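You operate a simulated robot arm through the tools that you are given. There is no shell and no other tool.

You run a simulated robot arm. Do the job below in one go: nothing can be reset, and whatever is moved stays where it is left.

Task
Clean the smear off the flat mirror with the glass cloth from the guest box.
Fine: soap the cloth at the dish, leave it in the soaking bowl after, and seat the box lid again. Set down upright: glass cloth. What is to be rubbed or washed off counts as gone when no trace of it is left.

It is judged by the outcome, as a careful person would: the job done as asked, and still so three seconds after it is handed in. It fails if anything else is knocked over, pushed out of place, dropped, spilled or broken. A push-on lid holds only when it is set on centred and level and pressed home; a screw cap is set on level and turned clockwise until tight. Flat cloth is picked up by pressing the open fingertips on it (5 to 10 N) and closing them slowly along it; thin cloth reads only 2 to 8 mm in the jaws.

Robot
A 6-joint arm with a two-finger gripper, fixed in place. Base frame: the origin is on the floor under the middle of its stand, x ahead of it, y to its left, z up; the work surface is at about z = 780. Lengths are in mm, angles in degrees, forces in N, time in s.
It reaches about 1572 mm from its shoulder. Its first joint turns from -166.0 to 166.0 degrees. Payload 2.45 kg.
Tool frame: the origin (TCP) lies between the finger pads and is the grasp point; the fingertips stand 20 mm ahead of it; z points along the fingers, y is the line along which they close. The gripper opens to 140 mm; its body begins 168 mm behind the TCP.
Orientation is that of the tool frame in the base frame, as a unit quaternion [x, y, z, w]. With the fingers straight down and closing along the base's y, the tool's x points along the base's -x, its y along +y and its z along -z.

Tools
- The arm moves only by the tool apply_moves. Its argument "deltas" is a list of rows, each a list of 7 numbers: the turn, a rotation vector about the base's x, y, z in degrees, then the shift along the base's x, y, z in mm, then the opening, from 0 (shut) to 1 (fully open). In form: [[wx, wy, wz, tx, ty, tz, jaw], ...]. A call has 1 to 20 rows; each row is the pose to reach, as a shift and turn from the pose commanded when the call began. Rows are played at 5 a second. More than 50 mm and 8.6 degrees between two rows, or a gripper value outside its range, and nothing of the call is played. A pose out of reach is approached as far as the arm can. The call stops where the force on the tool passes 40 N (or 10 N more than at its start, if that is more) or the arm is blocked; 0.2 s more then pass. Each finger travels about 45 mm/s and halts on what it meets, pressing with about 24 N; the grip force reading is that of the motor and also rises with nothing between the fingers. The clock runs only during rows and for 0.2 s after the last one: add rows that repeat a pose to give the fingers time. It gives the time, the measured TCP pose, the force on the tool (base axes), the opening and the grip force at its end, in the units of the frame above (readings bear some noise), with the torque about the TCP (base axes, N m) and any sound that the robot's microphone picked up, and new pictures: "show" is both (left out), scene, wrist or none.
- Cameras (640 x 400 px; columns grow to the right, rows downward): "scene" is fixed at [399.1, 499.2, 1571.4]; the picture's right is [-0.65, -0.76, 0.00], its down [-0.51, 0.44, -0.74] and it looks along [0.56, -0.48, -0.67] (base axes); focal length 314 px, centre (320, 200). "wrist" rides on the gripper at [78, 11, -209] in the tool frame; the picture's right is [-0.14, 0.99, 0.00], its down [-0.92, -0.13, -0.37] and it looks along [-0.36, -0.05, 0.93] (tool axes); focal length 280 px, centre (320, 200). There is no depth. A picture from a camera that has moved, and an enlarged one, comes with that camera's place and axes in the base frame and with its lens.
- inspect(camera, box): a new picture of the part [left, top, right, bottom] of that camera's present view, enlarged. No time passes.
- sign_off(): hands the job in; it is judged then, once.

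Places have to be worked out from the pictures, the camera data and where the tool is seen. Open the gripper and draw the arm clear of the work before you hand the job in, unless the task says otherwise.

The tools are called after "Call:" by a JSON object that holds its "op" and its "data". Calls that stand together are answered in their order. apply_moves: Moves the arm, as the interface text tells. Its arguments: {"type":"object","properties":{"deltas":{"type":"array"},"show":{"type":"string","enum":["both","scene","wrist","none"]}},"required":["deltas"]} The other tools are called the same way: inspect (camera, box) takes an enlarged picture of a part of a camera's view; sign_off () hands the job in.

At the start:

```text
time: 0.0
ee_pos: [880.2, 60.2, 1171.1]
ee_rot: [0.0, 1.0, -0.001, 0.0]
ft_force: [0.4, 0.2, -0.3]
torque: [-0.01, 0.0, 0.01]
opening: 139.7
finger_force: 0.2
```

scene: 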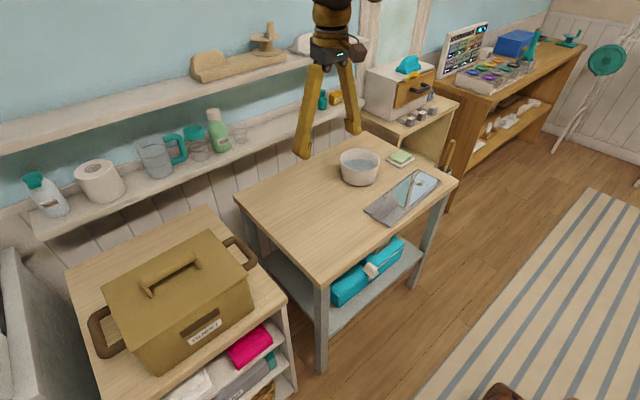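
wrist: 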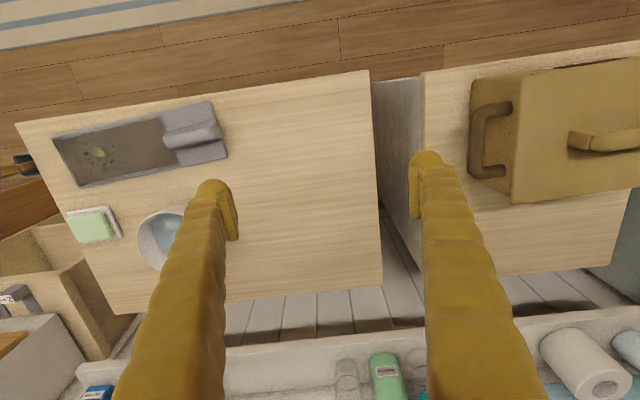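

I'll look closely at the box, the mirror, the soap dish and the bowl before moving anything.

Call:
{"op": "inspect", "data": {"camera": "scene", "box": [60, 200, 300, 400]}}

Call:
{"op": "inspect", "data": {"camera": "scene", "box": [300, 120, 470, 240]}}

Call:
{"op": "inspect", "data": {"camera": "wrist", "box": [0, 70, 240, 290]}}

Call:
{"op": "inspect", "data": {"camera": "wrist", "box": [400, 30, 640, 290]}}

```text
2.00 times, centred on (180, 300) of scene
camera zoom: at [399.1, 499.2, 1571.4], right [-0.65, -0.76, 0.0], down [-0.51, 0.44, -0.74], along [0.56, -0.48, -0.67], focal length 627 px, centre (600, 0)
```

zoom: 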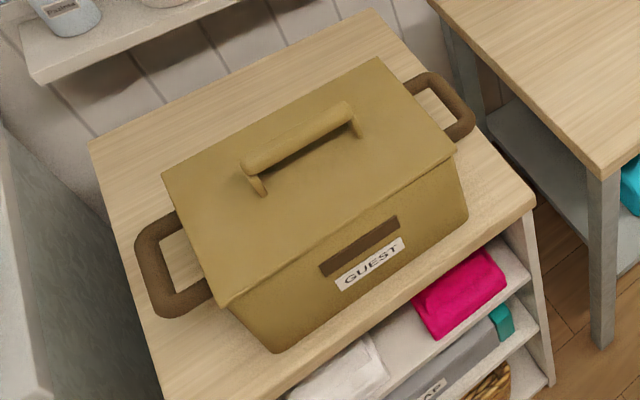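

```text
3.33 times, centred on (385, 180) of scene
camera zoom: at [399.1, 499.2, 1571.4], right [-0.65, -0.76, 0.0], down [-0.51, 0.44, -0.74], along [0.56, -0.48, -0.67], focal length 1045 px, centre (103, 267)
```

zoom: 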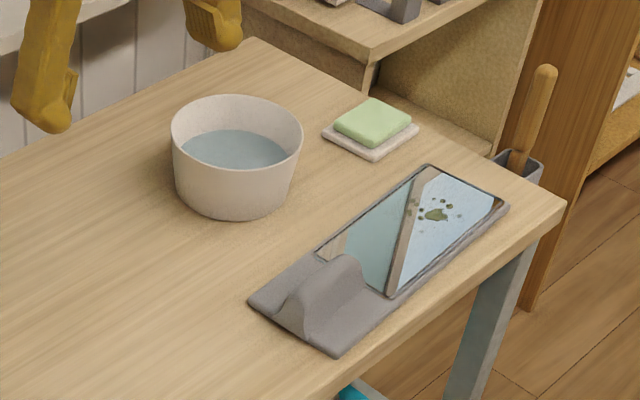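

```text
1.82 times, centred on (120, 180) of wrist
camera zoom: at [802.0, 69.2, 1377.6], right [0.14, 0.99, 0.0], down [0.92, -0.13, 0.37], along [0.37, -0.05, -0.93], focal length 510 px, centre (684, 236)
```

zoom: 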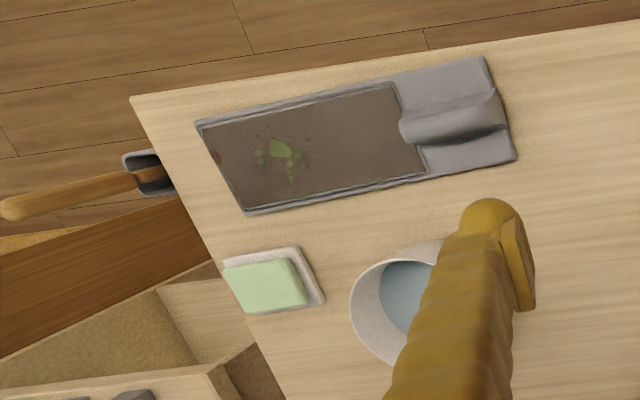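

```text
1.54 times, centred on (520, 160) of wrist
camera zoom: at [802.0, 69.2, 1377.6], right [0.14, 0.99, 0.0], down [0.92, -0.13, 0.37], along [0.37, -0.05, -0.93], focal length 431 px, centre (12, 262)
```

zoom: 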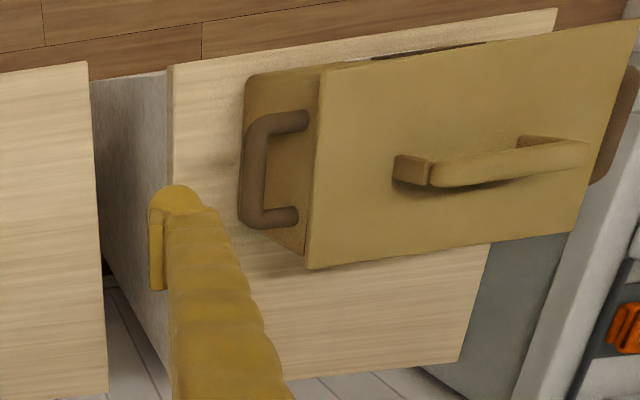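

The lid appears to span about x 820–1019, y 353–619 at z≈950, with its bar handle along y near (920, 486). I'll move to above the box, turning the jaws 90° so that they close across the handle, then look again.

Call:
{"op": "apply_moves", "data": {"deltas": [[0, 0, 8, 4, 35, 0, 0.8], [0, 0, 16, 8, 70, 0, 0.7], [0, 0, 24, 12, 105, 0, 0.6], [0, 0, 32, 16, 140, 0, 0.6], [0, 0, 40, 20, 175, 0, 0.6], [0, 0, 48, 24, 210, 0, 0.6], [0, 0, 56, 28, 245, 0, 0.6], [0, 0, 64, 32, 280, 0, 0.6], [0, 0, 72, 36, 315, 0, 0.6], [0, 0, 80, 40, 350, 0, 0.6], [0, 0, 88, 40, 385, 0, 0.6], [0, 0, 90, 40, 420, 0, 0.6], [0, 0, 90, 40, 426, 0, 0.6]], "show": "both"}}

```text
time: 2.8
ee_pos: [920.8, 486.6, 1170.4]
ee_rot: [0.708, -0.707, 0.0, -0.001]
ft_force: [0.3, 0.1, 0.5]
torque: [0.02, 0.02, 0.0]
opening: 84.1
finger_force: 0.1
camera wrist: at [909.9, 405.8, 1377.5], right [-0.99, 0.14, 0.0], down [0.13, 0.92, 0.37], along [0.05, 0.37, -0.93], focal length 280 px, centre (320, 200)
```

scene: 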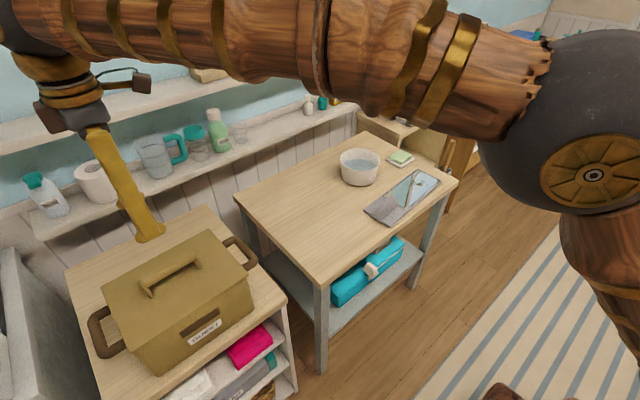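
wrist: 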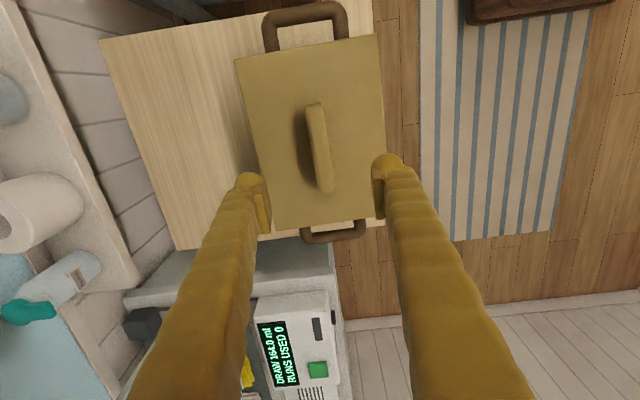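

The handle centre reads about (922, 485), roughly 35 mm above the lid. I'll descend partway and inspect the handle height against the fingertips.

Call:
{"op": "apply_moves", "data": {"deltas": [[0, 0, 0, 0, 0, -40, 0.5], [0, 0, 0, 0, 0, -80, 0.5], [0, 0, 0, 0, 0, -110, 0.5], [0, 0, 0, 0, 0, -130, 0.5], [0, 0, 0, 0, 0, -140, 0.5]], "show": "both"}}

Call:
{"op": "inspect", "data": {"camera": "scene", "box": [90, 200, 270, 310]}}

Call:
{"op": "inspect", "data": {"camera": "wrist", "box": [220, 60, 420, 220]}}

```text
time: 4.0
ee_pos: [919.2, 485.1, 1029.6]
ee_rot: [0.707, -0.707, 0.0, 0.0]
ft_force: [-0.1, 0.0, 0.1]
torque: [0.0, -0.01, -0.03]
opening: 70.1
finger_force: 0.2
camera wrist: at [909.7, 406.1, 1237.6], right [-0.99, 0.14, 0.0], down [0.13, 0.92, 0.37], along [0.05, 0.37, -0.93], focal length 280 px, centre (320, 200)
```

scene: 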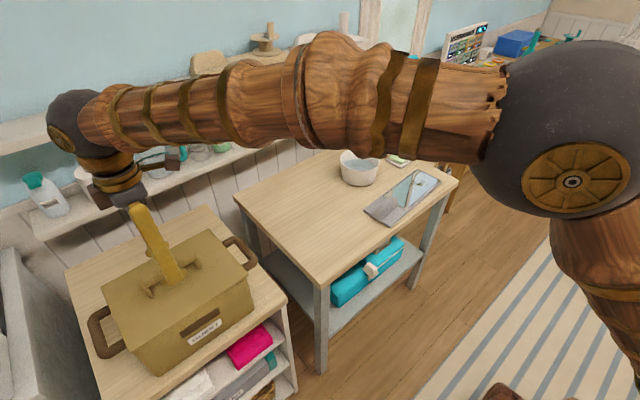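
wrist: 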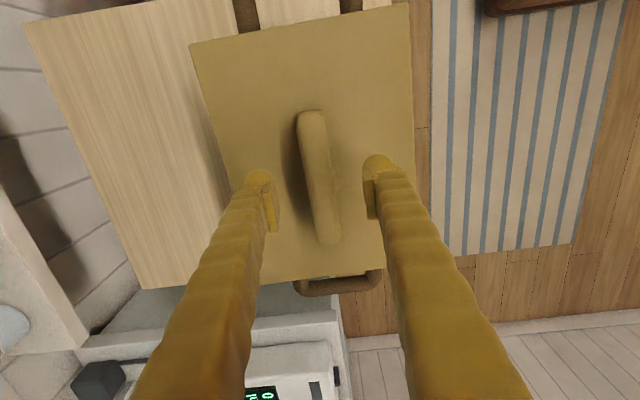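

```text
3.56 times, centred on (180, 255) of scene
camera zoom: at [399.1, 499.2, 1571.4], right [-0.65, -0.76, 0.0], down [-0.51, 0.44, -0.74], along [0.56, -0.48, -0.67], focal length 1115 px, centre (818, 4)
```

zoom: 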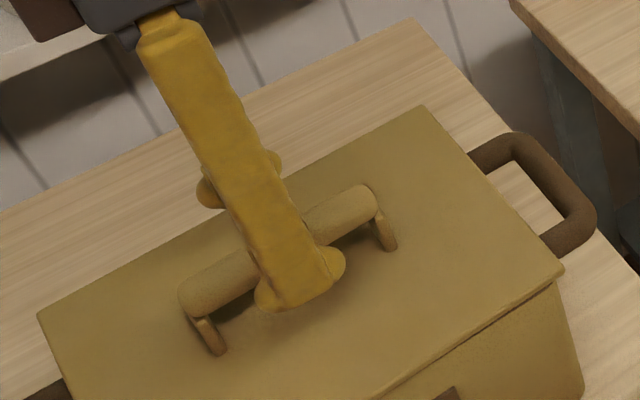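

```text
2.50 times, centred on (320, 140) of wrist
camera zoom: at [909.7, 406.1, 1237.6], right [-0.99, 0.14, 0.0], down [0.13, 0.92, 0.37], along [0.05, 0.37, -0.93], focal length 701 px, centre (320, 350)
```

zoom: 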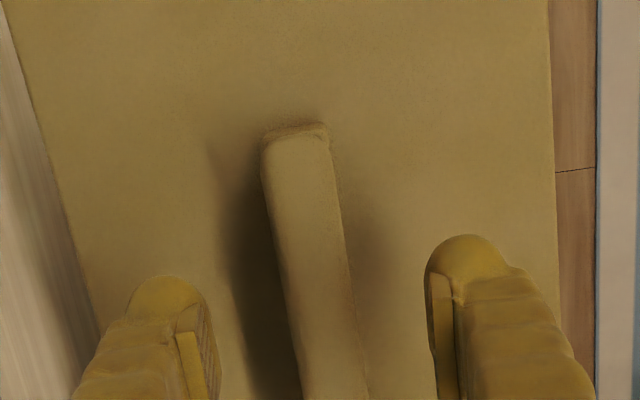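

The bar is centred between the fingers at x≈922, with its top around z 990–1000. I'll lower the TCP to about z 986 so the pads straddle the bar, then close.

Call:
{"op": "apply_moves", "data": {"deltas": [[0, 0, 0, 1, 2, -20, 0.5], [0, 0, 0, 2, 2, -38, 0.5], [0, 0, 0, 2, 2, -45, 0.5], [0, 0, 0, 2, 2, -45, 0.3], [0, 0, 0, 2, 2, -45, 0.15], [0, 0, 0, 2, 2, -45, 0.0], [0, 0, 0, 2, 2, -45, 0.0], [0, 0, 0, 2, 2, -45, 0.0]], "show": "both"}}

```text
time: 5.8
ee_pos: [921.2, 488.4, 984.4]
ee_rot: [0.708, -0.707, 0.0, 0.0]
ft_force: [0.5, 0.7, 0.5]
torque: [0.0, -0.02, 0.11]
opening: 19.4
finger_force: 23.9
camera wrist: at [912.0, 408.4, 1192.2], right [-0.99, 0.14, 0.0], down [0.13, 0.92, 0.37], along [0.05, 0.37, -0.93], focal length 280 px, centre (320, 200)
```

scene: 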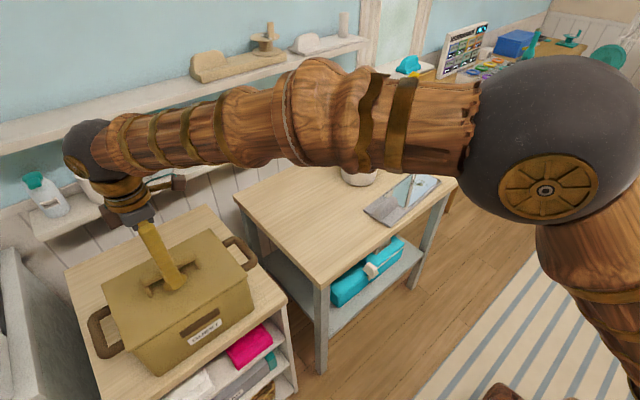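
wrist: 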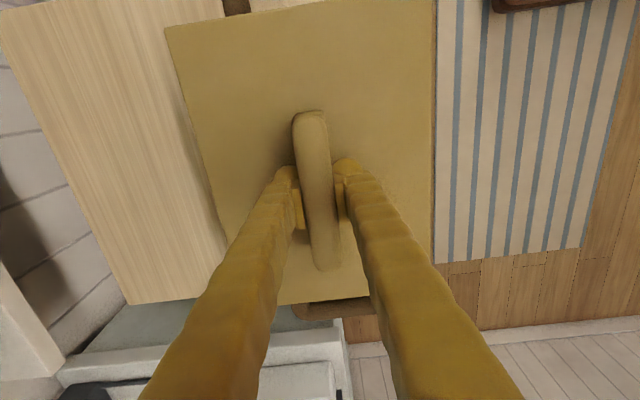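

The handle is held at a 19.4 mm opening. I'll lift in small steps and watch the force, to see how tightly the lid holds.

Call:
{"op": "apply_moves", "data": {"deltas": [[0, 0, 0, 0, 0, 2, 0], [0, 0, 0, 0, 0, 4, 0], [0, 0, 0, 0, 0, 6, 0], [0, 0, 0, 0, 0, 8, 0], [0, 0, 0, 0, 0, 10, 0], [0, 0, 0, 0, 0, 12, 0]], "show": "both"}}

Call:
{"op": "inspect", "data": {"camera": "scene", "box": [70, 220, 280, 380]}}

```text
time: 7.2
ee_pos: [921.3, 487.6, 997.3]
ee_rot: [-0.707, 0.707, 0.001, 0.001]
ft_force: [-0.2, -0.6, -0.7]
torque: [-0.01, 0.0, 0.03]
opening: 19.4
finger_force: 24.0
camera wrist: at [911.3, 408.1, 1204.5], right [-0.99, 0.14, 0.0], down [0.13, 0.92, 0.37], along [0.05, 0.37, -0.93], focal length 280 px, centre (320, 200)
```

scene: 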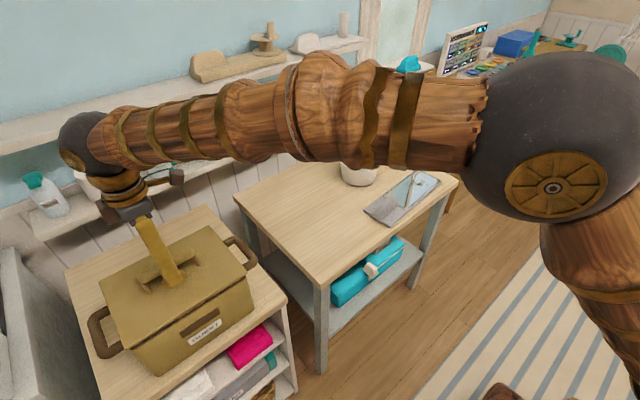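
wrist: 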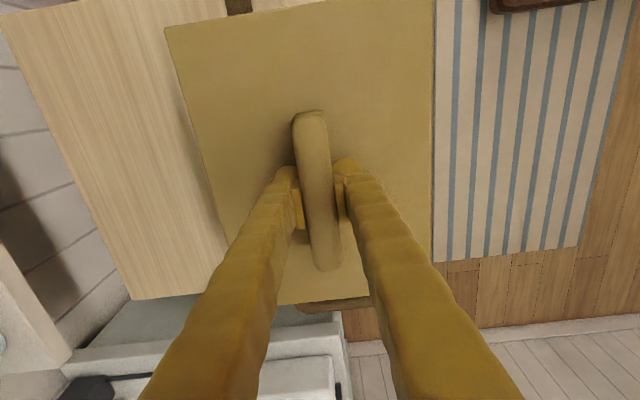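

```text
2.50 times, centred on (175, 300) of scene
camera zoom: at [399.1, 499.2, 1571.4], right [-0.65, -0.76, 0.0], down [-0.51, 0.44, -0.74], along [0.56, -0.48, -0.67], focal length 784 px, centre (682, -50)
```

zoom: 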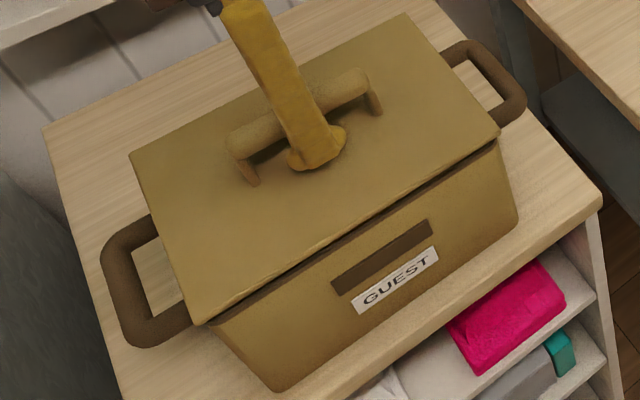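

The lid lifts free with almost no force and the box stays put. I'll raise it well clear and carry it level to the empty stretch of the work table, around (1020, 15).

Call:
{"op": "apply_moves", "data": {"deltas": [[0, 0, 0, 0, 0, 15, 0], [0, 0, 0, 0, 0, 40, 0], [0, 0, 0, 0, 0, 70, 0], [0, 0, 0, 0, 0, 100, 0], [0, 0, 0, 5, -25, 110, 0], [0, 0, 0, 12, -60, 110, 0], [0, 0, 0, 20, -100, 110, 0], [0, 0, 0, 28, -140, 110, 0], [0, 0, 0, 36, -180, 110, 0], [0, 0, 0, 45, -220, 110, 0], [0, 0, 0, 54, -260, 110, 0], [0, 0, 0, 63, -300, 110, 0], [0, 0, 0, 72, -340, 110, 0], [0, 0, 0, 81, -380, 110, 0], [0, 0, 0, 90, -420, 110, 0], [0, 0, 0, 97, -450, 110, 0], [0, 0, 0, 99, -470, 110, 0], [0, 0, 0, 99, -472, 110, 0]], "show": "both"}}

```text
time: 11.0
ee_pos: [1021.0, 17.1, 1108.0]
ee_rot: [-0.707, 0.707, 0.001, 0.001]
ft_force: [-0.7, -0.3, -1.0]
torque: [-0.01, 0.01, 0.0]
opening: 19.5
finger_force: 24.3
camera wrist: at [1011.2, -63.4, 1315.0], right [-0.99, 0.14, 0.0], down [0.13, 0.92, 0.37], along [0.05, 0.37, -0.93], focal length 280 px, centre (320, 200)
```

scene: 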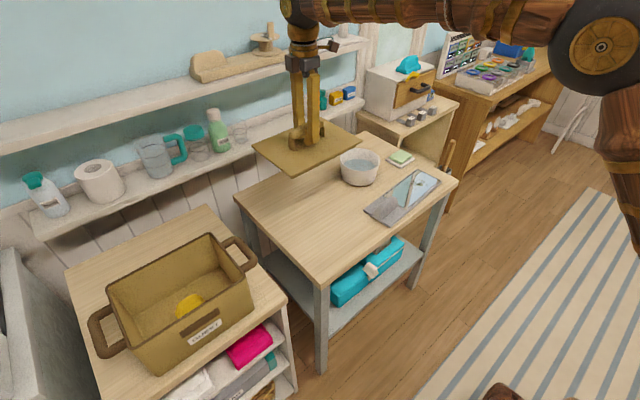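
wrist: 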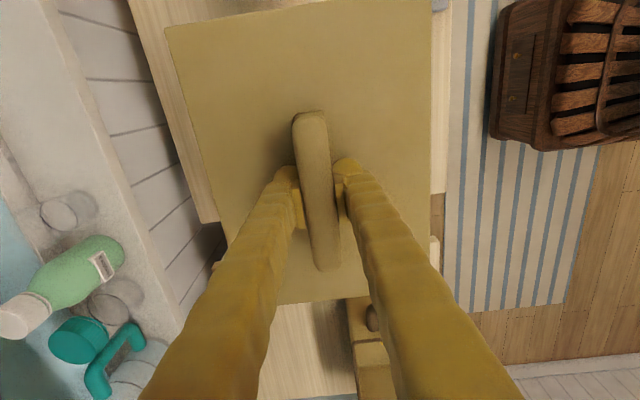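

Call:
{"op": "inspect", "data": {"camera": "scene", "box": [80, 220, 280, 380]}}

Call:
{"op": "inspect", "data": {"camera": "scene", "box": [240, 90, 400, 190]}}

```text
2.50 times, centred on (180, 300) of scene
camera zoom: at [399.1, 499.2, 1571.4], right [-0.65, -0.76, 0.0], down [-0.51, 0.44, -0.74], along [0.56, -0.48, -0.67], focal length 784 px, centre (670, -50)
```

zoom: 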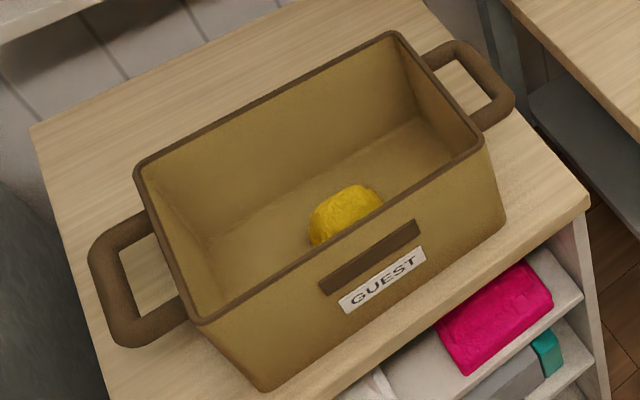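

```text
4.00 times, centred on (320, 140) of scene
camera zoom: at [399.1, 499.2, 1571.4], right [-0.65, -0.76, 0.0], down [-0.51, 0.44, -0.74], along [0.56, -0.48, -0.67], focal length 1254 px, centre (320, 440)
```

zoom: 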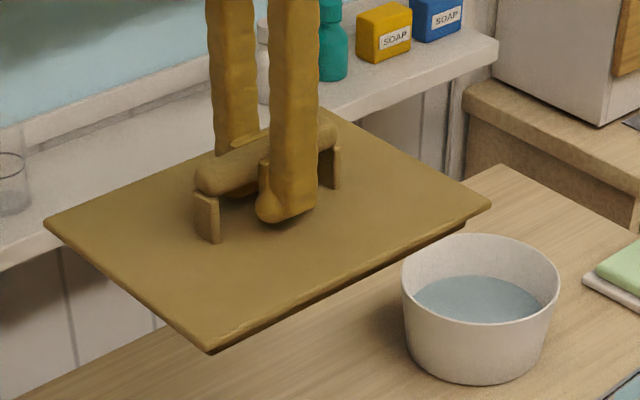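

The cloth shows as a yellow wad in the box near its front wall, and the lid is a thin plate with a handle. I'll lower the lid to just above the table.

Call:
{"op": "apply_moves", "data": {"deltas": [[0, 0, 0, 0, 0, -30, 0], [0, 0, 0, 0, 0, -70, 0], [0, 0, 0, 0, 0, -110, 0], [0, 0, 0, 0, 0, -150, 0], [0, 0, 0, 0, 0, -190, 0], [0, 0, 0, 0, 0, -220, 0], [0, 0, 0, 0, 0, -240, 0], [0, 0, 0, 0, 0, -250, 0]], "show": "both"}}

Call:
{"op": "inspect", "data": {"camera": "scene", "box": [230, 110, 450, 260]}}

```text
time: 12.8
ee_pos: [1020.8, 17.2, 857.6]
ee_rot: [-0.707, 0.707, 0.0, 0.001]
ft_force: [0.7, 0.8, -1.1]
torque: [0.02, 0.02, 0.0]
opening: 19.5
finger_force: 24.2
camera wrist: at [1010.8, -63.7, 1064.4], right [-0.99, 0.14, 0.0], down [0.13, 0.92, 0.37], along [0.05, 0.37, -0.93], focal length 280 px, centre (320, 200)
```

scene: 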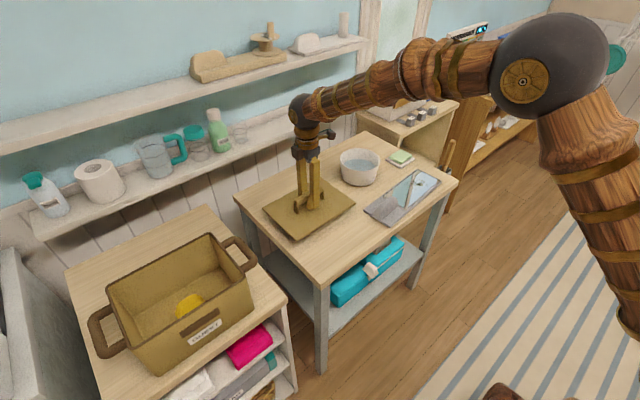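
wrist: 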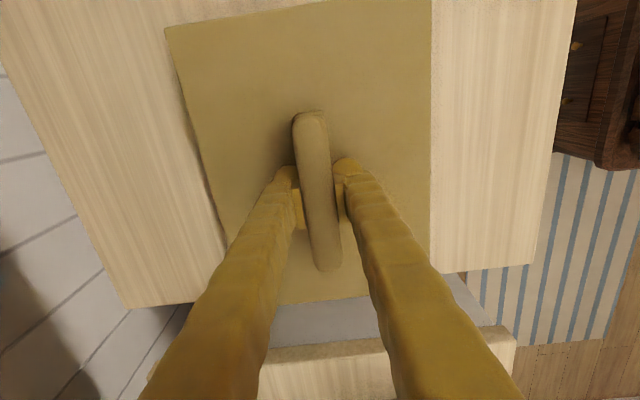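

```text
2.67 times, centred on (340, 185) of scene
camera zoom: at [399.1, 499.2, 1571.4], right [-0.65, -0.76, 0.0], down [-0.51, 0.44, -0.74], along [0.56, -0.48, -0.67], focal length 836 px, centre (267, 240)
```

zoom: 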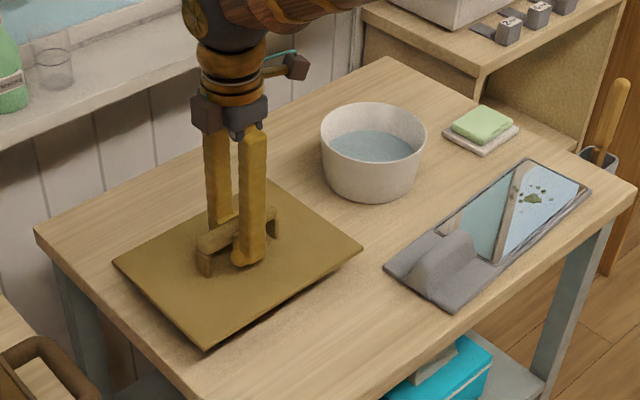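

The lid is hovering a little above the table with plenty of margin. I'll go down in small steps until contact shows.

Call:
{"op": "apply_moves", "data": {"deltas": [[0, 0, 0, 0, 0, -4, 0], [0, 0, 0, 0, 0, -8, 0], [0, 0, 0, 0, 0, -12, 0], [0, 0, 0, 0, 0, -15, 0]], "show": "none"}}

```text
time: 13.8
ee_pos: [1021.5, 16.0, 840.2]
ee_rot: [0.708, -0.707, -0.001, 0.0]
ft_force: [0.1, -0.3, -0.4]
torque: [-0.03, 0.0, 0.03]
opening: 19.6
finger_force: 24.0
```

No contact yet at TCP z≈840 (the reading is noise-level). I'll continue down gently.

Call:
{"op": "apply_moves", "data": {"deltas": [[0, 0, 0, 0, 0, -2, 0], [0, 0, 0, 0, 0, -4, 0], [0, 0, 0, 0, 0, -6, 0], [0, 0, 0, 0, 0, -8, 0]], "show": "scene"}}

Call:
{"op": "inspect", "data": {"camera": "scene", "box": [250, 170, 370, 245]}}

```text
time: 14.8
ee_pos: [1020.2, 16.3, 833.7]
ee_rot: [-0.707, 0.707, 0.0, 0.0]
ft_force: [-0.2, 0.1, -0.7]
torque: [0.04, 0.01, -0.03]
opening: 19.3
finger_force: 24.1
```

scene: 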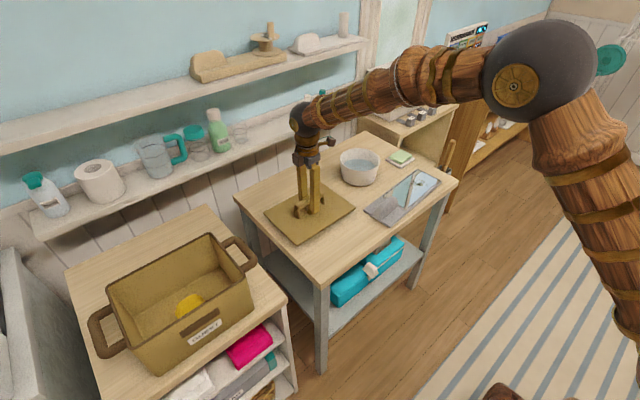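

```text
5.33 times, centred on (310, 208) of scene
camera zoom: at [399.1, 499.2, 1571.4], right [-0.65, -0.76, 0.0], down [-0.51, 0.44, -0.74], along [0.56, -0.48, -0.67], focal length 1672 px, centre (373, 160)
```

zoom: 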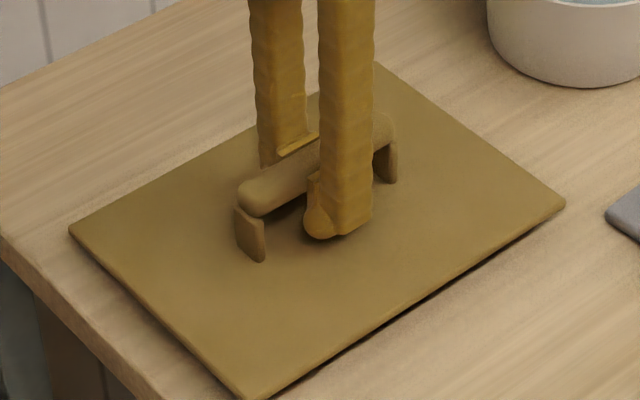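

It's very close to the table now. Continuing in small steps.

Call:
{"op": "apply_moves", "data": {"deltas": [[0, 0, 0, 0, 0, -1.5, 0], [0, 0, 0, 0, 0, -3, 0], [0, 0, 0, 0, 0, -4.5, 0], [0, 0, 0, 0, 0, -6, 0]], "show": "none"}}

```text
time: 15.8
ee_pos: [1020.1, 16.0, 829.8]
ee_rot: [0.708, -0.706, 0.0, 0.0]
ft_force: [-7.7, -0.4, 34.8]
torque: [0.02, -0.04, -0.02]
opening: 19.6
finger_force: 24.2
```

The lid is down: contact shows at TCP z≈830 with 35 N. I'll back up 3 mm to relieve the push, then open the jaws.

Call:
{"op": "apply_moves", "data": {"deltas": [[0, 0, 0, 0, 0, 2, 0], [0, 0, 0, 0, 0, 3, 0], [0, 0, 0, 0, 0, 3, 0.2], [0, 0, 0, 0, 0, 3, 0.35], [0, 0, 0, 0, 0, 3, 0.45], [0, 0, 0, 0, 0, 3, 0.5]], "show": "wrist"}}

```text
time: 17.2
ee_pos: [1019.9, 17.2, 830.8]
ee_rot: [0.707, -0.707, 0.0, -0.001]
ft_force: [0.6, -0.4, -0.2]
torque: [0.0, 0.0, -0.01]
opening: 69.9
finger_force: 0.0
camera wrist: at [1010.8, -63.9, 1038.5], right [-0.99, 0.14, 0.0], down [0.13, 0.92, 0.37], along [0.05, 0.37, -0.93], focal length 280 px, centre (320, 200)
```

wrist: 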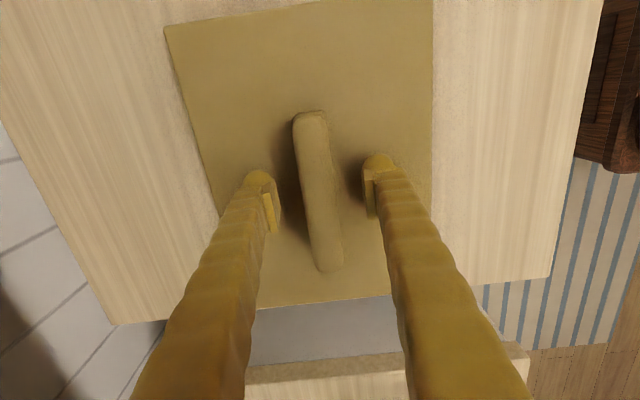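

The lid is released and sits flat on the table. I'll rise and return above the open box to see the cloth.

Call:
{"op": "apply_moves", "data": {"deltas": [[0, 0, 0, 0, 0, 30, 0.5], [0, 0, 0, 0, 0, 75, 0.5], [0, 0, 0, 0, 0, 120, 0.5], [0, 0, 0, 0, 0, 165, 0.5], [0, 0, 0, 0, 0, 210, 0.5], [0, 0, 0, -5, 25, 250, 0.5], [0, 0, 0, -13, 65, 280, 0.5], [0, 0, 0, -21, 105, 290, 0.5], [0, 0, 0, -29, 145, 290, 0.5], [0, 0, 0, -37, 185, 290, 0.5], [0, 0, 0, -45, 225, 290, 0.5], [0, 0, 0, -53, 265, 290, 0.5], [0, 0, 0, -61, 305, 290, 0.5], [0, 0, 0, -70, 345, 290, 0.5], [0, 0, 0, -80, 385, 290, 0.5], [0, 0, 0, -90, 425, 290, 0.5], [0, 0, 0, -99, 460, 290, 0.5], [0, 0, 0, -99, 472, 290, 0.5]], "show": "both"}}

Call:
{"op": "inspect", "data": {"camera": "wrist", "box": [220, 20, 420, 260]}}

```text
refused: row 7 steps farther than a row can; nothing moved
```

```text
1.67 times, centred on (320, 140) of wrist
camera zoom: at [1010.8, -63.9, 1038.5], right [-0.99, 0.14, 0.0], down [0.13, 0.92, 0.37], along [0.05, 0.37, -0.93], focal length 467 px, centre (320, 300)
```

zoom: 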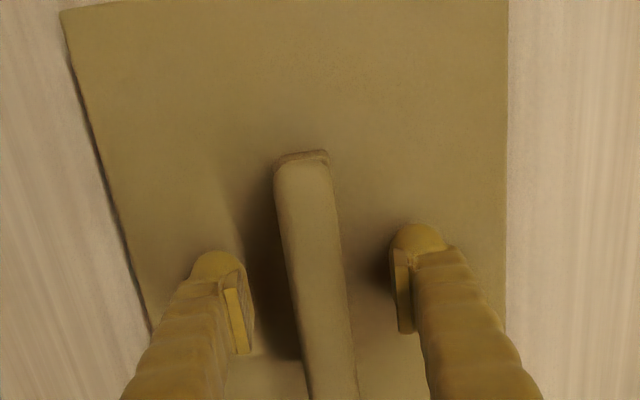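

One row stepped over 50 mm, so nothing moved. I'll resend the same path with shorter steps.

Call:
{"op": "apply_moves", "data": {"deltas": [[0, 0, 0, 0, 0, 30, 0.5], [0, 0, 0, 0, 0, 75, 0.5], [0, 0, 0, 0, 0, 120, 0.5], [0, 0, 0, 0, 0, 165, 0.5], [0, 0, 0, 0, 0, 210, 0.5], [0, 0, 0, -5, 20, 245, 0.5], [0, 0, 0, -12, 55, 275, 0.5], [0, 0, 0, -20, 95, 290, 0.5], [0, 0, 0, -28, 135, 290, 0.5], [0, 0, 0, -36, 175, 290, 0.5], [0, 0, 0, -45, 218, 290, 0.5], [0, 0, 0, -54, 261, 290, 0.5], [0, 0, 0, -63, 304, 290, 0.5], [0, 0, 0, -72, 347, 290, 0.5], [0, 0, 0, -81, 390, 290, 0.5], [0, 0, 0, -90, 430, 290, 0.5], [0, 0, 0, -99, 465, 290, 0.5], [0, 0, 0, -99, 472, 290, 0.5]], "show": "both"}}

Call:
{"op": "inspect", "data": {"camera": "wrist", "box": [220, 20, 420, 260]}}

```text
time: 21.0
ee_pos: [919.9, 488.4, 1122.2]
ee_rot: [-0.706, 0.708, 0.0, 0.001]
ft_force: [1.3, 0.1, 0.3]
torque: [0.0, -0.01, -0.01]
opening: 69.7
finger_force: 0.1
camera wrist: at [910.4, 408.0, 1329.2], right [-0.99, 0.14, 0.0], down [0.13, 0.92, 0.37], along [0.05, 0.37, -0.93], focal length 280 px, centre (320, 200)
```

scene: 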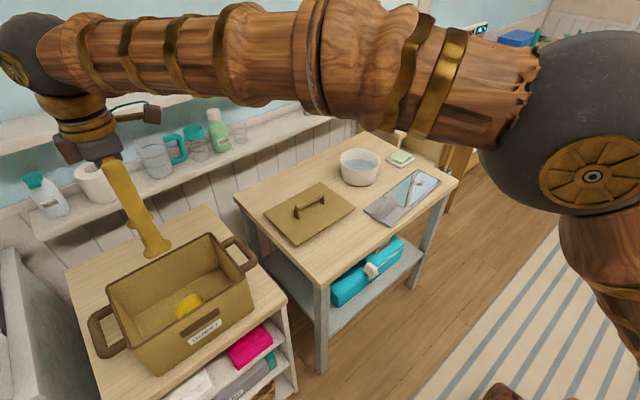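
wrist: 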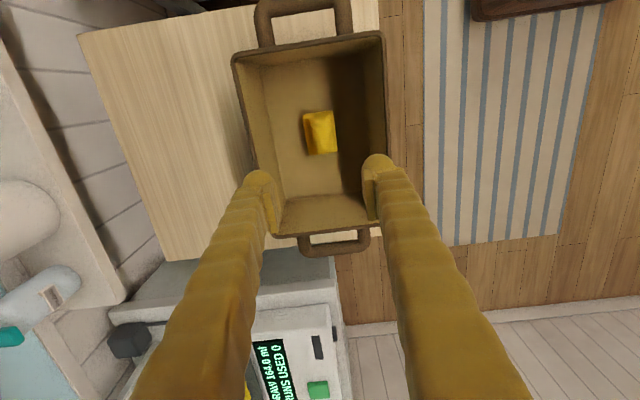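

```text
1.67 times, centred on (320, 140) of wrist
camera zoom: at [910.4, 408.0, 1329.2], right [-0.99, 0.14, 0.0], down [0.13, 0.92, 0.37], along [0.05, 0.37, -0.93], focal length 467 px, centre (320, 300)
```

zoom: 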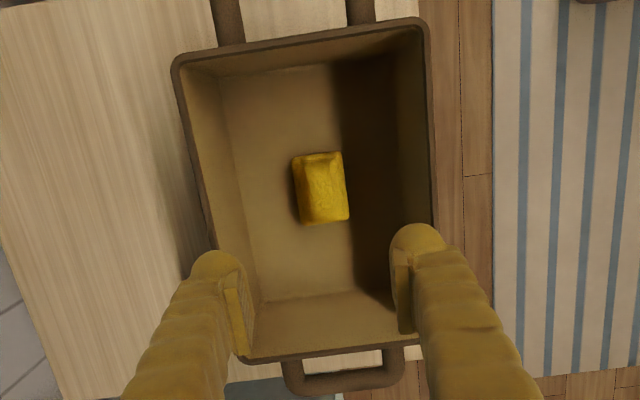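

The cloth is a folded block, about 54 × 75 mm, centred near (918, 483) on the box floor. I'll open to about 90 mm and descend partway for a closer look.

Call:
{"op": "apply_moves", "data": {"deltas": [[0, 0, 0, -1, -2, -40, 0.6], [0, 0, 0, -2, -4, -80, 0.65], [0, 0, 0, -2, -4, -120, 0.65], [0, 0, 0, -2, -4, -160, 0.65], [0, 0, 0, -2, -4, -190, 0.65], [0, 0, 0, -2, -4, -210, 0.65], [0, 0, 0, -2, -4, -220, 0.65]], "show": "both"}}

Call:
{"op": "inspect", "data": {"camera": "wrist", "box": [200, 40, 440, 240]}}

Call:
{"op": "inspect", "data": {"camera": "scene", "box": [90, 220, 270, 360]}}

```text
time: 22.6
ee_pos: [917.6, 483.8, 903.0]
ee_rot: [-0.707, 0.708, 0.001, 0.001]
ft_force: [-0.2, 0.8, -0.5]
torque: [0.04, -0.01, -0.02]
opening: 91.1
finger_force: 0.0
camera wrist: at [909.2, 403.8, 1108.7], right [-0.99, 0.14, 0.0], down [0.13, 0.92, 0.37], along [0.05, 0.37, -0.93], focal length 280 px, centre (320, 200)
```

scene: 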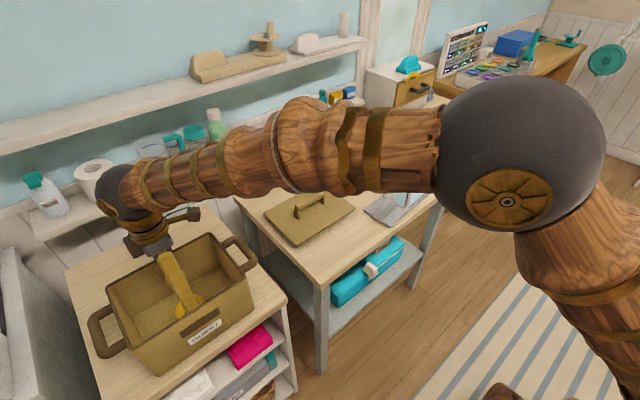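
wrist: 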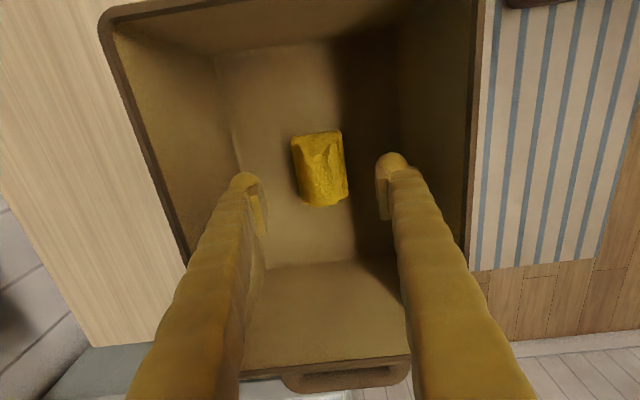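

```text
2.00 times, centred on (320, 140) of wrist
camera zoom: at [909.2, 403.8, 1108.7], right [-0.99, 0.14, 0.0], down [0.13, 0.92, 0.37], along [0.05, 0.37, -0.93], focal length 561 px, centre (320, 320)
```

zoom: 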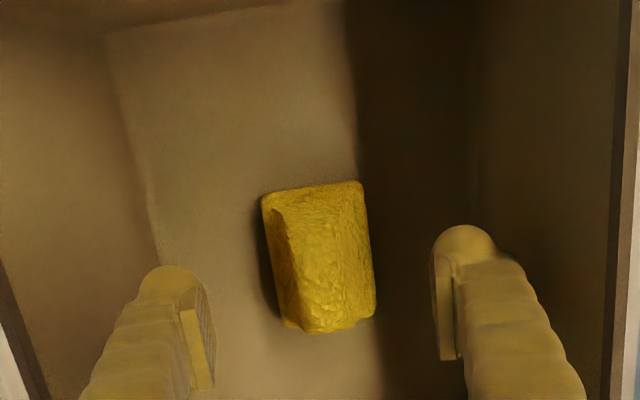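

```text
2.86 times, centred on (180, 290) of scene
camera zoom: at [399.1, 499.2, 1571.4], right [-0.65, -0.76, 0.0], down [-0.51, 0.44, -0.74], along [0.56, -0.48, -0.67], focal length 896 px, centre (720, -57)
```

zoom: 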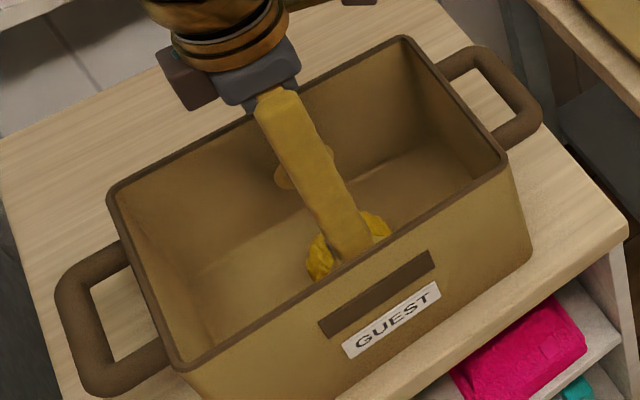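

The cloth is a folded lump centred at about (920, 488), between the fingertips. I'll lower until the tips are near the box floor, watching for contact.

Call:
{"op": "apply_moves", "data": {"deltas": [[0, 0, 0, 1, 2, -30, 0.65], [0, 0, 0, 2, 4, -55, 0.65], [0, 0, 0, 2, 4, -70, 0.65], [0, 0, 0, 2, 4, -78, 0.65], [0, 0, 0, 2, 4, -82, 0.65]], "show": "wrist"}}

Call:
{"op": "inspect", "data": {"camera": "wrist", "box": [220, 80, 420, 240]}}

```text
time: 23.9
ee_pos: [922.0, 487.9, 822.9]
ee_rot: [-0.707, 0.707, 0.001, 0.002]
ft_force: [-0.4, 0.2, 7.9]
torque: [0.02, 0.43, 0.04]
opening: 92.1
finger_force: 0.7
stopped in row 5: the force on the tool passed its limit at 42 N (the readings are from after the stop); the commanded pose is now the measured one
camera wrist: at [911.5, 407.6, 1029.9], right [-0.99, 0.14, 0.0], down [0.13, 0.92, 0.37], along [0.05, 0.37, -0.93], focal length 280 px, centre (320, 200)
```

wrist: 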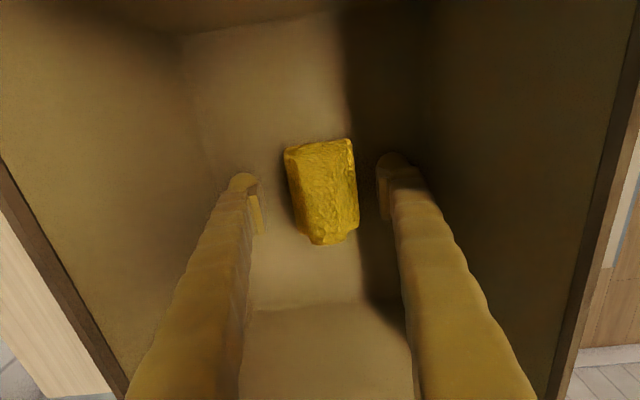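

```text
2.50 times, centred on (320, 160) of wrist
camera zoom: at [911.5, 407.6, 1029.9], right [-0.99, 0.14, 0.0], down [0.13, 0.92, 0.37], along [0.05, 0.37, -0.93], focal length 701 px, centre (320, 300)
```

zoom: 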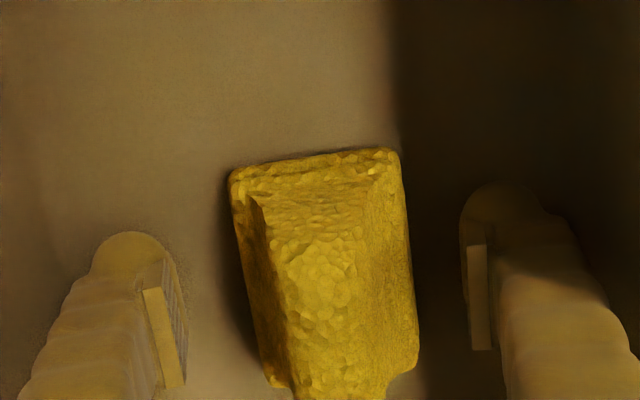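

The tips touched the box floor at z≈803, so the floor is found. I'll rise 7 mm and close slowly across the cloth's 55 mm width.

Call:
{"op": "apply_moves", "data": {"deltas": [[0, 0, 0, -1, 0, 7, 0.65], [0, 0, 0, -1, 0, 7, 0.55], [0, 0, 0, -1, 0, 7, 0.5], [0, 0, 0, -1, 0, 7, 0.45], [0, 0, 0, -1, 0, 7, 0.4], [0, 0, 0, -1, 0, 7, 0.35], [0, 0, 0, -1, 0, 7, 0.3], [0, 0, 0, -1, 0, 7, 0.2], [0, 0, 0, -1, 0, 7, 0.1], [0, 0, 0, -1, 0, 7, 0.0], [0, 0, 0, -1, 0, 7, 0.0], [0, 0, 0, -1, 0, 7, 0.0]], "show": "wrist"}}

Call:
{"op": "inspect", "data": {"camera": "wrist", "box": [220, 80, 420, 240]}}

```text
time: 26.5
ee_pos: [920.1, 487.7, 829.1]
ee_rot: [0.707, -0.707, 0.0, -0.002]
ft_force: [-0.3, -1.1, 0.0]
torque: [0.05, 0.02, 0.0]
opening: 53.8
finger_force: 24.0
camera wrist: at [910.6, 407.5, 1036.4], right [-0.99, 0.14, 0.0], down [0.13, 0.92, 0.37], along [0.05, 0.37, -0.93], focal length 280 px, centre (320, 200)
```

wrist: 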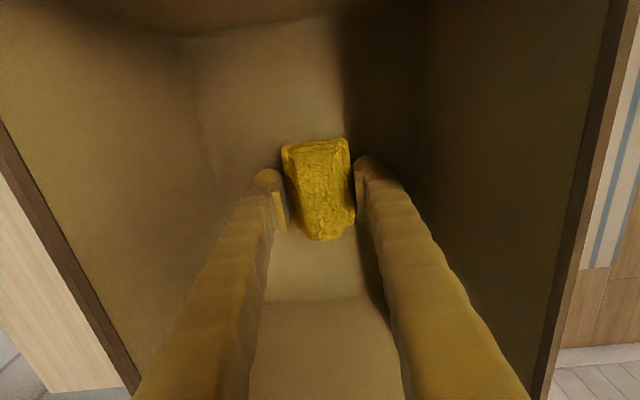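

```text
2.50 times, centred on (320, 160) of wrist
camera zoom: at [910.6, 407.5, 1036.4], right [-0.99, 0.14, 0.0], down [0.13, 0.92, 0.37], along [0.05, 0.37, -0.93], focal length 701 px, centre (320, 300)
```

zoom: 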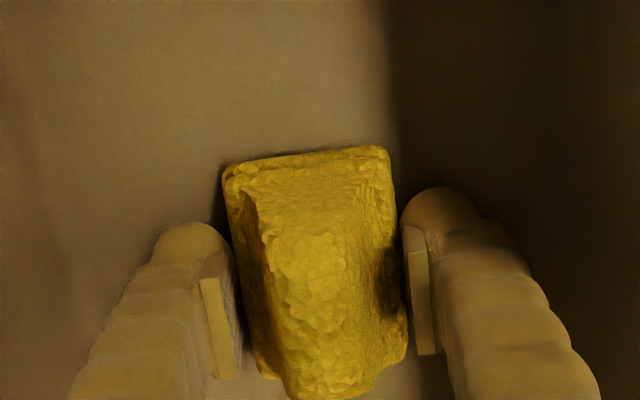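

The cloth is gripped at 53.8 mm with 24 N. I'll lift slowly and check that it comes along.

Call:
{"op": "apply_moves", "data": {"deltas": [[0, 0, 0, 0, 0, 5, 0], [0, 0, 0, 0, 0, 15, 0], [0, 0, 0, 0, 0, 30, 0], [0, 0, 0, 0, 0, 50, 0], [0, 0, 0, 0, 0, 80, 0], [0, 0, 0, 0, 0, 120, 0], [0, 0, 0, 0, 0, 160, 0], [0, 0, 0, 0, 0, 200, 0], [0, 0, 0, 0, 0, 240, 0], [0, 0, 0, 0, 0, 270, 0]], "show": "both"}}

Call:
{"op": "inspect", "data": {"camera": "wrist", "box": [220, 80, 420, 240]}}

Call:
{"op": "inspect", "data": {"camera": "scene", "box": [70, 180, 270, 320]}}

```text
time: 28.7
ee_pos: [920.9, 487.5, 1099.3]
ee_rot: [-0.707, 0.707, 0.0, 0.001]
ft_force: [0.5, 0.1, -1.0]
torque: [0.01, 0.01, -0.01]
opening: 53.6
finger_force: 24.4
camera wrist: at [909.5, 407.6, 1305.8], right [-0.99, 0.14, 0.0], down [0.13, 0.92, 0.37], along [0.05, 0.37, -0.93], focal length 280 px, centre (320, 200)
```

scene: 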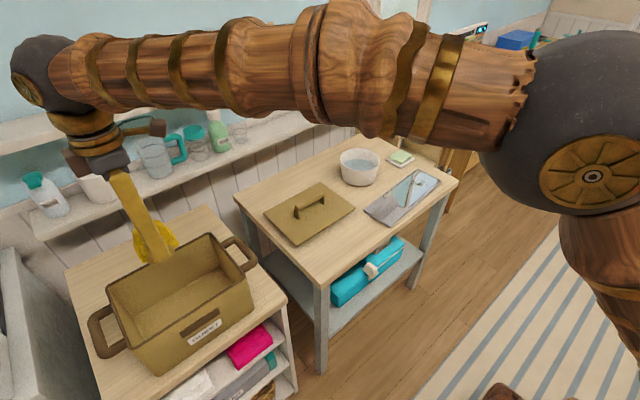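
wrist: 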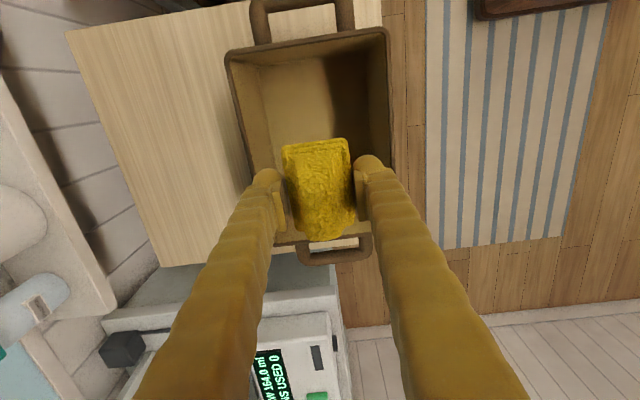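

```text
2.50 times, centred on (320, 160) of wrist
camera zoom: at [909.5, 407.6, 1305.8], right [-0.99, 0.14, 0.0], down [0.13, 0.92, 0.37], along [0.05, 0.37, -0.93], focal length 701 px, centre (320, 300)
```

zoom: 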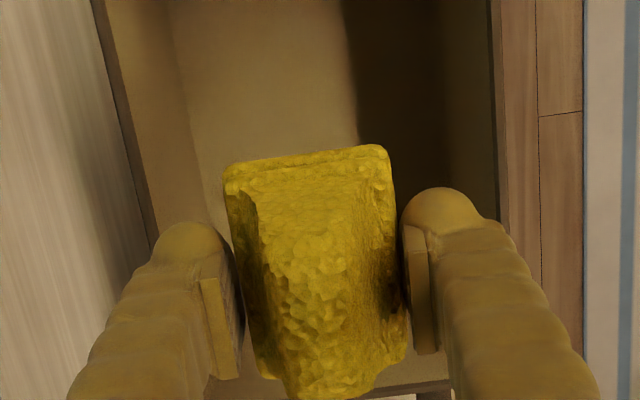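

```text
2.86 times, centred on (170, 250) of scene
camera zoom: at [399.1, 499.2, 1571.4], right [-0.65, -0.76, 0.0], down [-0.51, 0.44, -0.74], along [0.56, -0.48, -0.67], focal length 896 px, centre (749, 57)
```

zoom: 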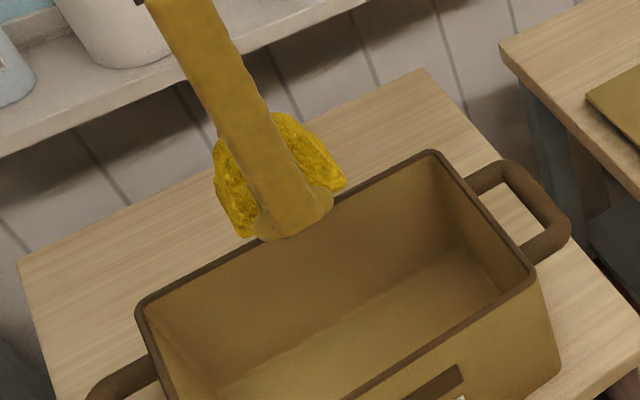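

The cloth is held firmly with its base about 27 mm below the TCP. I'll carry it level toward the mirror side of the table, stopping short so that the mirror and soap dish are visible in the wrist view.

Call:
{"op": "apply_moves", "data": {"deltas": [[0, 0, 0, 0, -25, 10, 0], [0, 0, 0, 0, -65, 10, 0], [0, 0, 0, 0, -107, 10, 0], [0, 0, 0, 0, -150, 10, 0], [0, 0, 0, 0, -193, 10, 0], [0, 0, 0, 0, -236, 10, 0], [0, 0, 0, 0, -279, 10, 0], [0, 0, 0, 0, -322, 10, 0], [0, 0, 0, 0, -365, 10, 0], [0, 0, 0, 0, -408, 10, 0], [0, 0, 0, 0, -451, 10, 0], [0, 0, 0, 0, -494, 10, 0], [0, 0, 0, 0, -537, 10, 0], [0, 0, 0, 0, -580, 10, 0], [0, 0, 0, 0, -623, 10, 0], [0, 0, 0, 0, -666, 10, 0], [0, 0, 0, 0, -709, 10, 0], [0, 0, 0, 0, -752, 5, 0], [0, 0, 0, 0, -790, -20, 0], [0, 0, 0, 0, -810, -40, 0]], "show": "both"}}

Call:
{"op": "inspect", "data": {"camera": "wrist", "box": [200, 0, 460, 200]}}

```text
time: 32.9
ee_pos: [921.1, -322.6, 1058.9]
ee_rot: [0.707, -0.707, 0.001, 0.0]
ft_force: [-0.3, 0.2, -0.3]
torque: [-0.01, -0.01, -0.02]
opening: 53.6
finger_force: 23.5
camera wrist: at [910.5, -402.8, 1266.8], right [-0.99, 0.14, 0.0], down [0.13, 0.92, 0.37], along [0.05, 0.37, -0.93], focal length 280 px, centre (320, 200)
```

scene: 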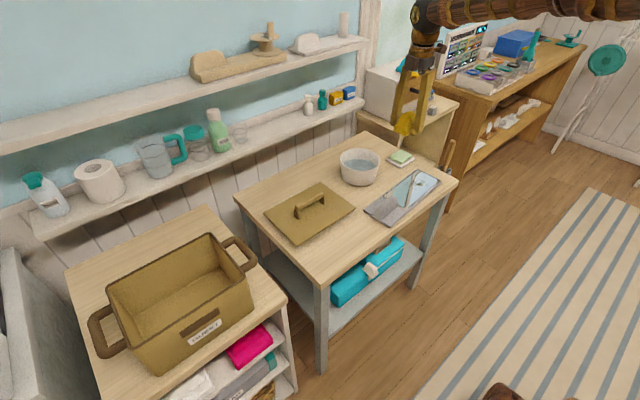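
wrist: 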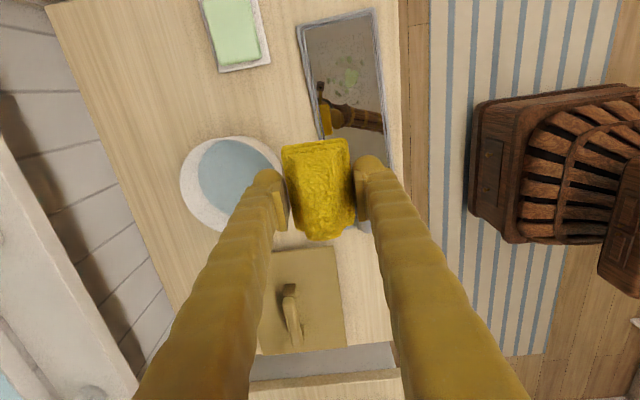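

```text
2.00 times, centred on (330, 100) of wrist
camera zoom: at [910.5, -402.8, 1266.8], right [-0.99, 0.14, 0.0], down [0.13, 0.92, 0.37], along [0.05, 0.37, -0.93], focal length 561 px, centre (300, 400)
```

zoom: 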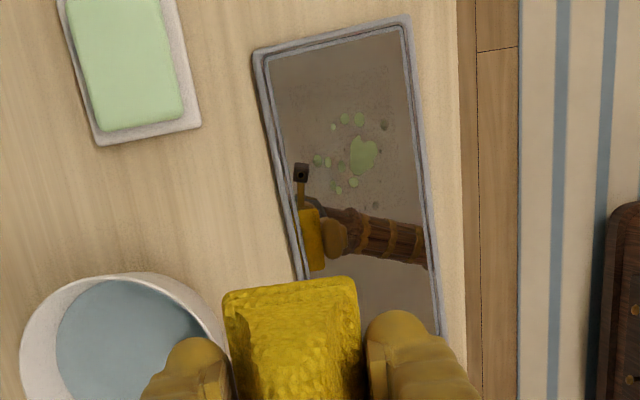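

I'll zoom in on the smear to map all of its specks precisely.

Call:
{"op": "inspect", "data": {"camera": "wrist", "box": [290, 0, 410, 150]}}

Call:
{"op": "inspect", "data": {"camera": "wrist", "box": [180, 0, 300, 100]}}

Call:
{"op": "inspect", "data": {"camera": "scene", "box": [350, 140, 460, 230]}}

```text
2.67 times, centred on (350, 75) of wrist
camera zoom: at [910.5, -402.8, 1266.8], right [-0.99, 0.14, 0.0], down [0.13, 0.92, 0.37], along [0.05, 0.37, -0.93], focal length 748 px, centre (240, 533)
```

zoom: 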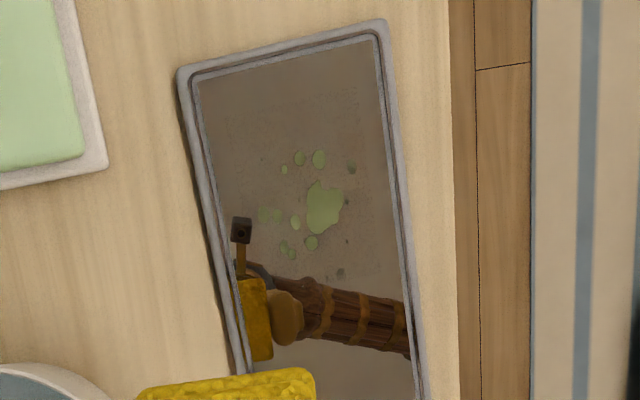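

```text
4.00 times, centred on (240, 50) of wrist
camera zoom: at [910.5, -402.8, 1266.8], right [-0.99, 0.14, 0.0], down [0.13, 0.92, 0.37], along [0.05, 0.37, -0.93], focal length 1122 px, centre (640, 800)
```

zoom: 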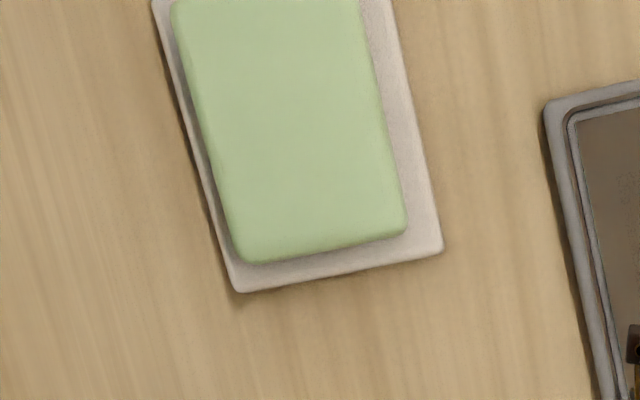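

```text
4.44 times, centred on (405, 185) of scene
camera zoom: at [399.1, 499.2, 1571.4], right [-0.65, -0.76, 0.0], down [-0.51, 0.44, -0.74], along [0.56, -0.48, -0.67], focal length 1394 px, centre (-58, 267)
```

zoom: 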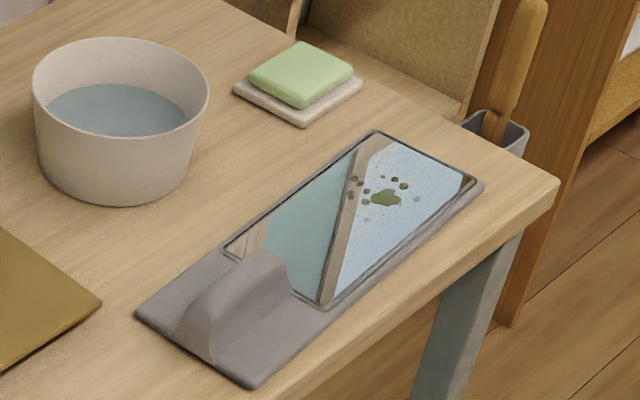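

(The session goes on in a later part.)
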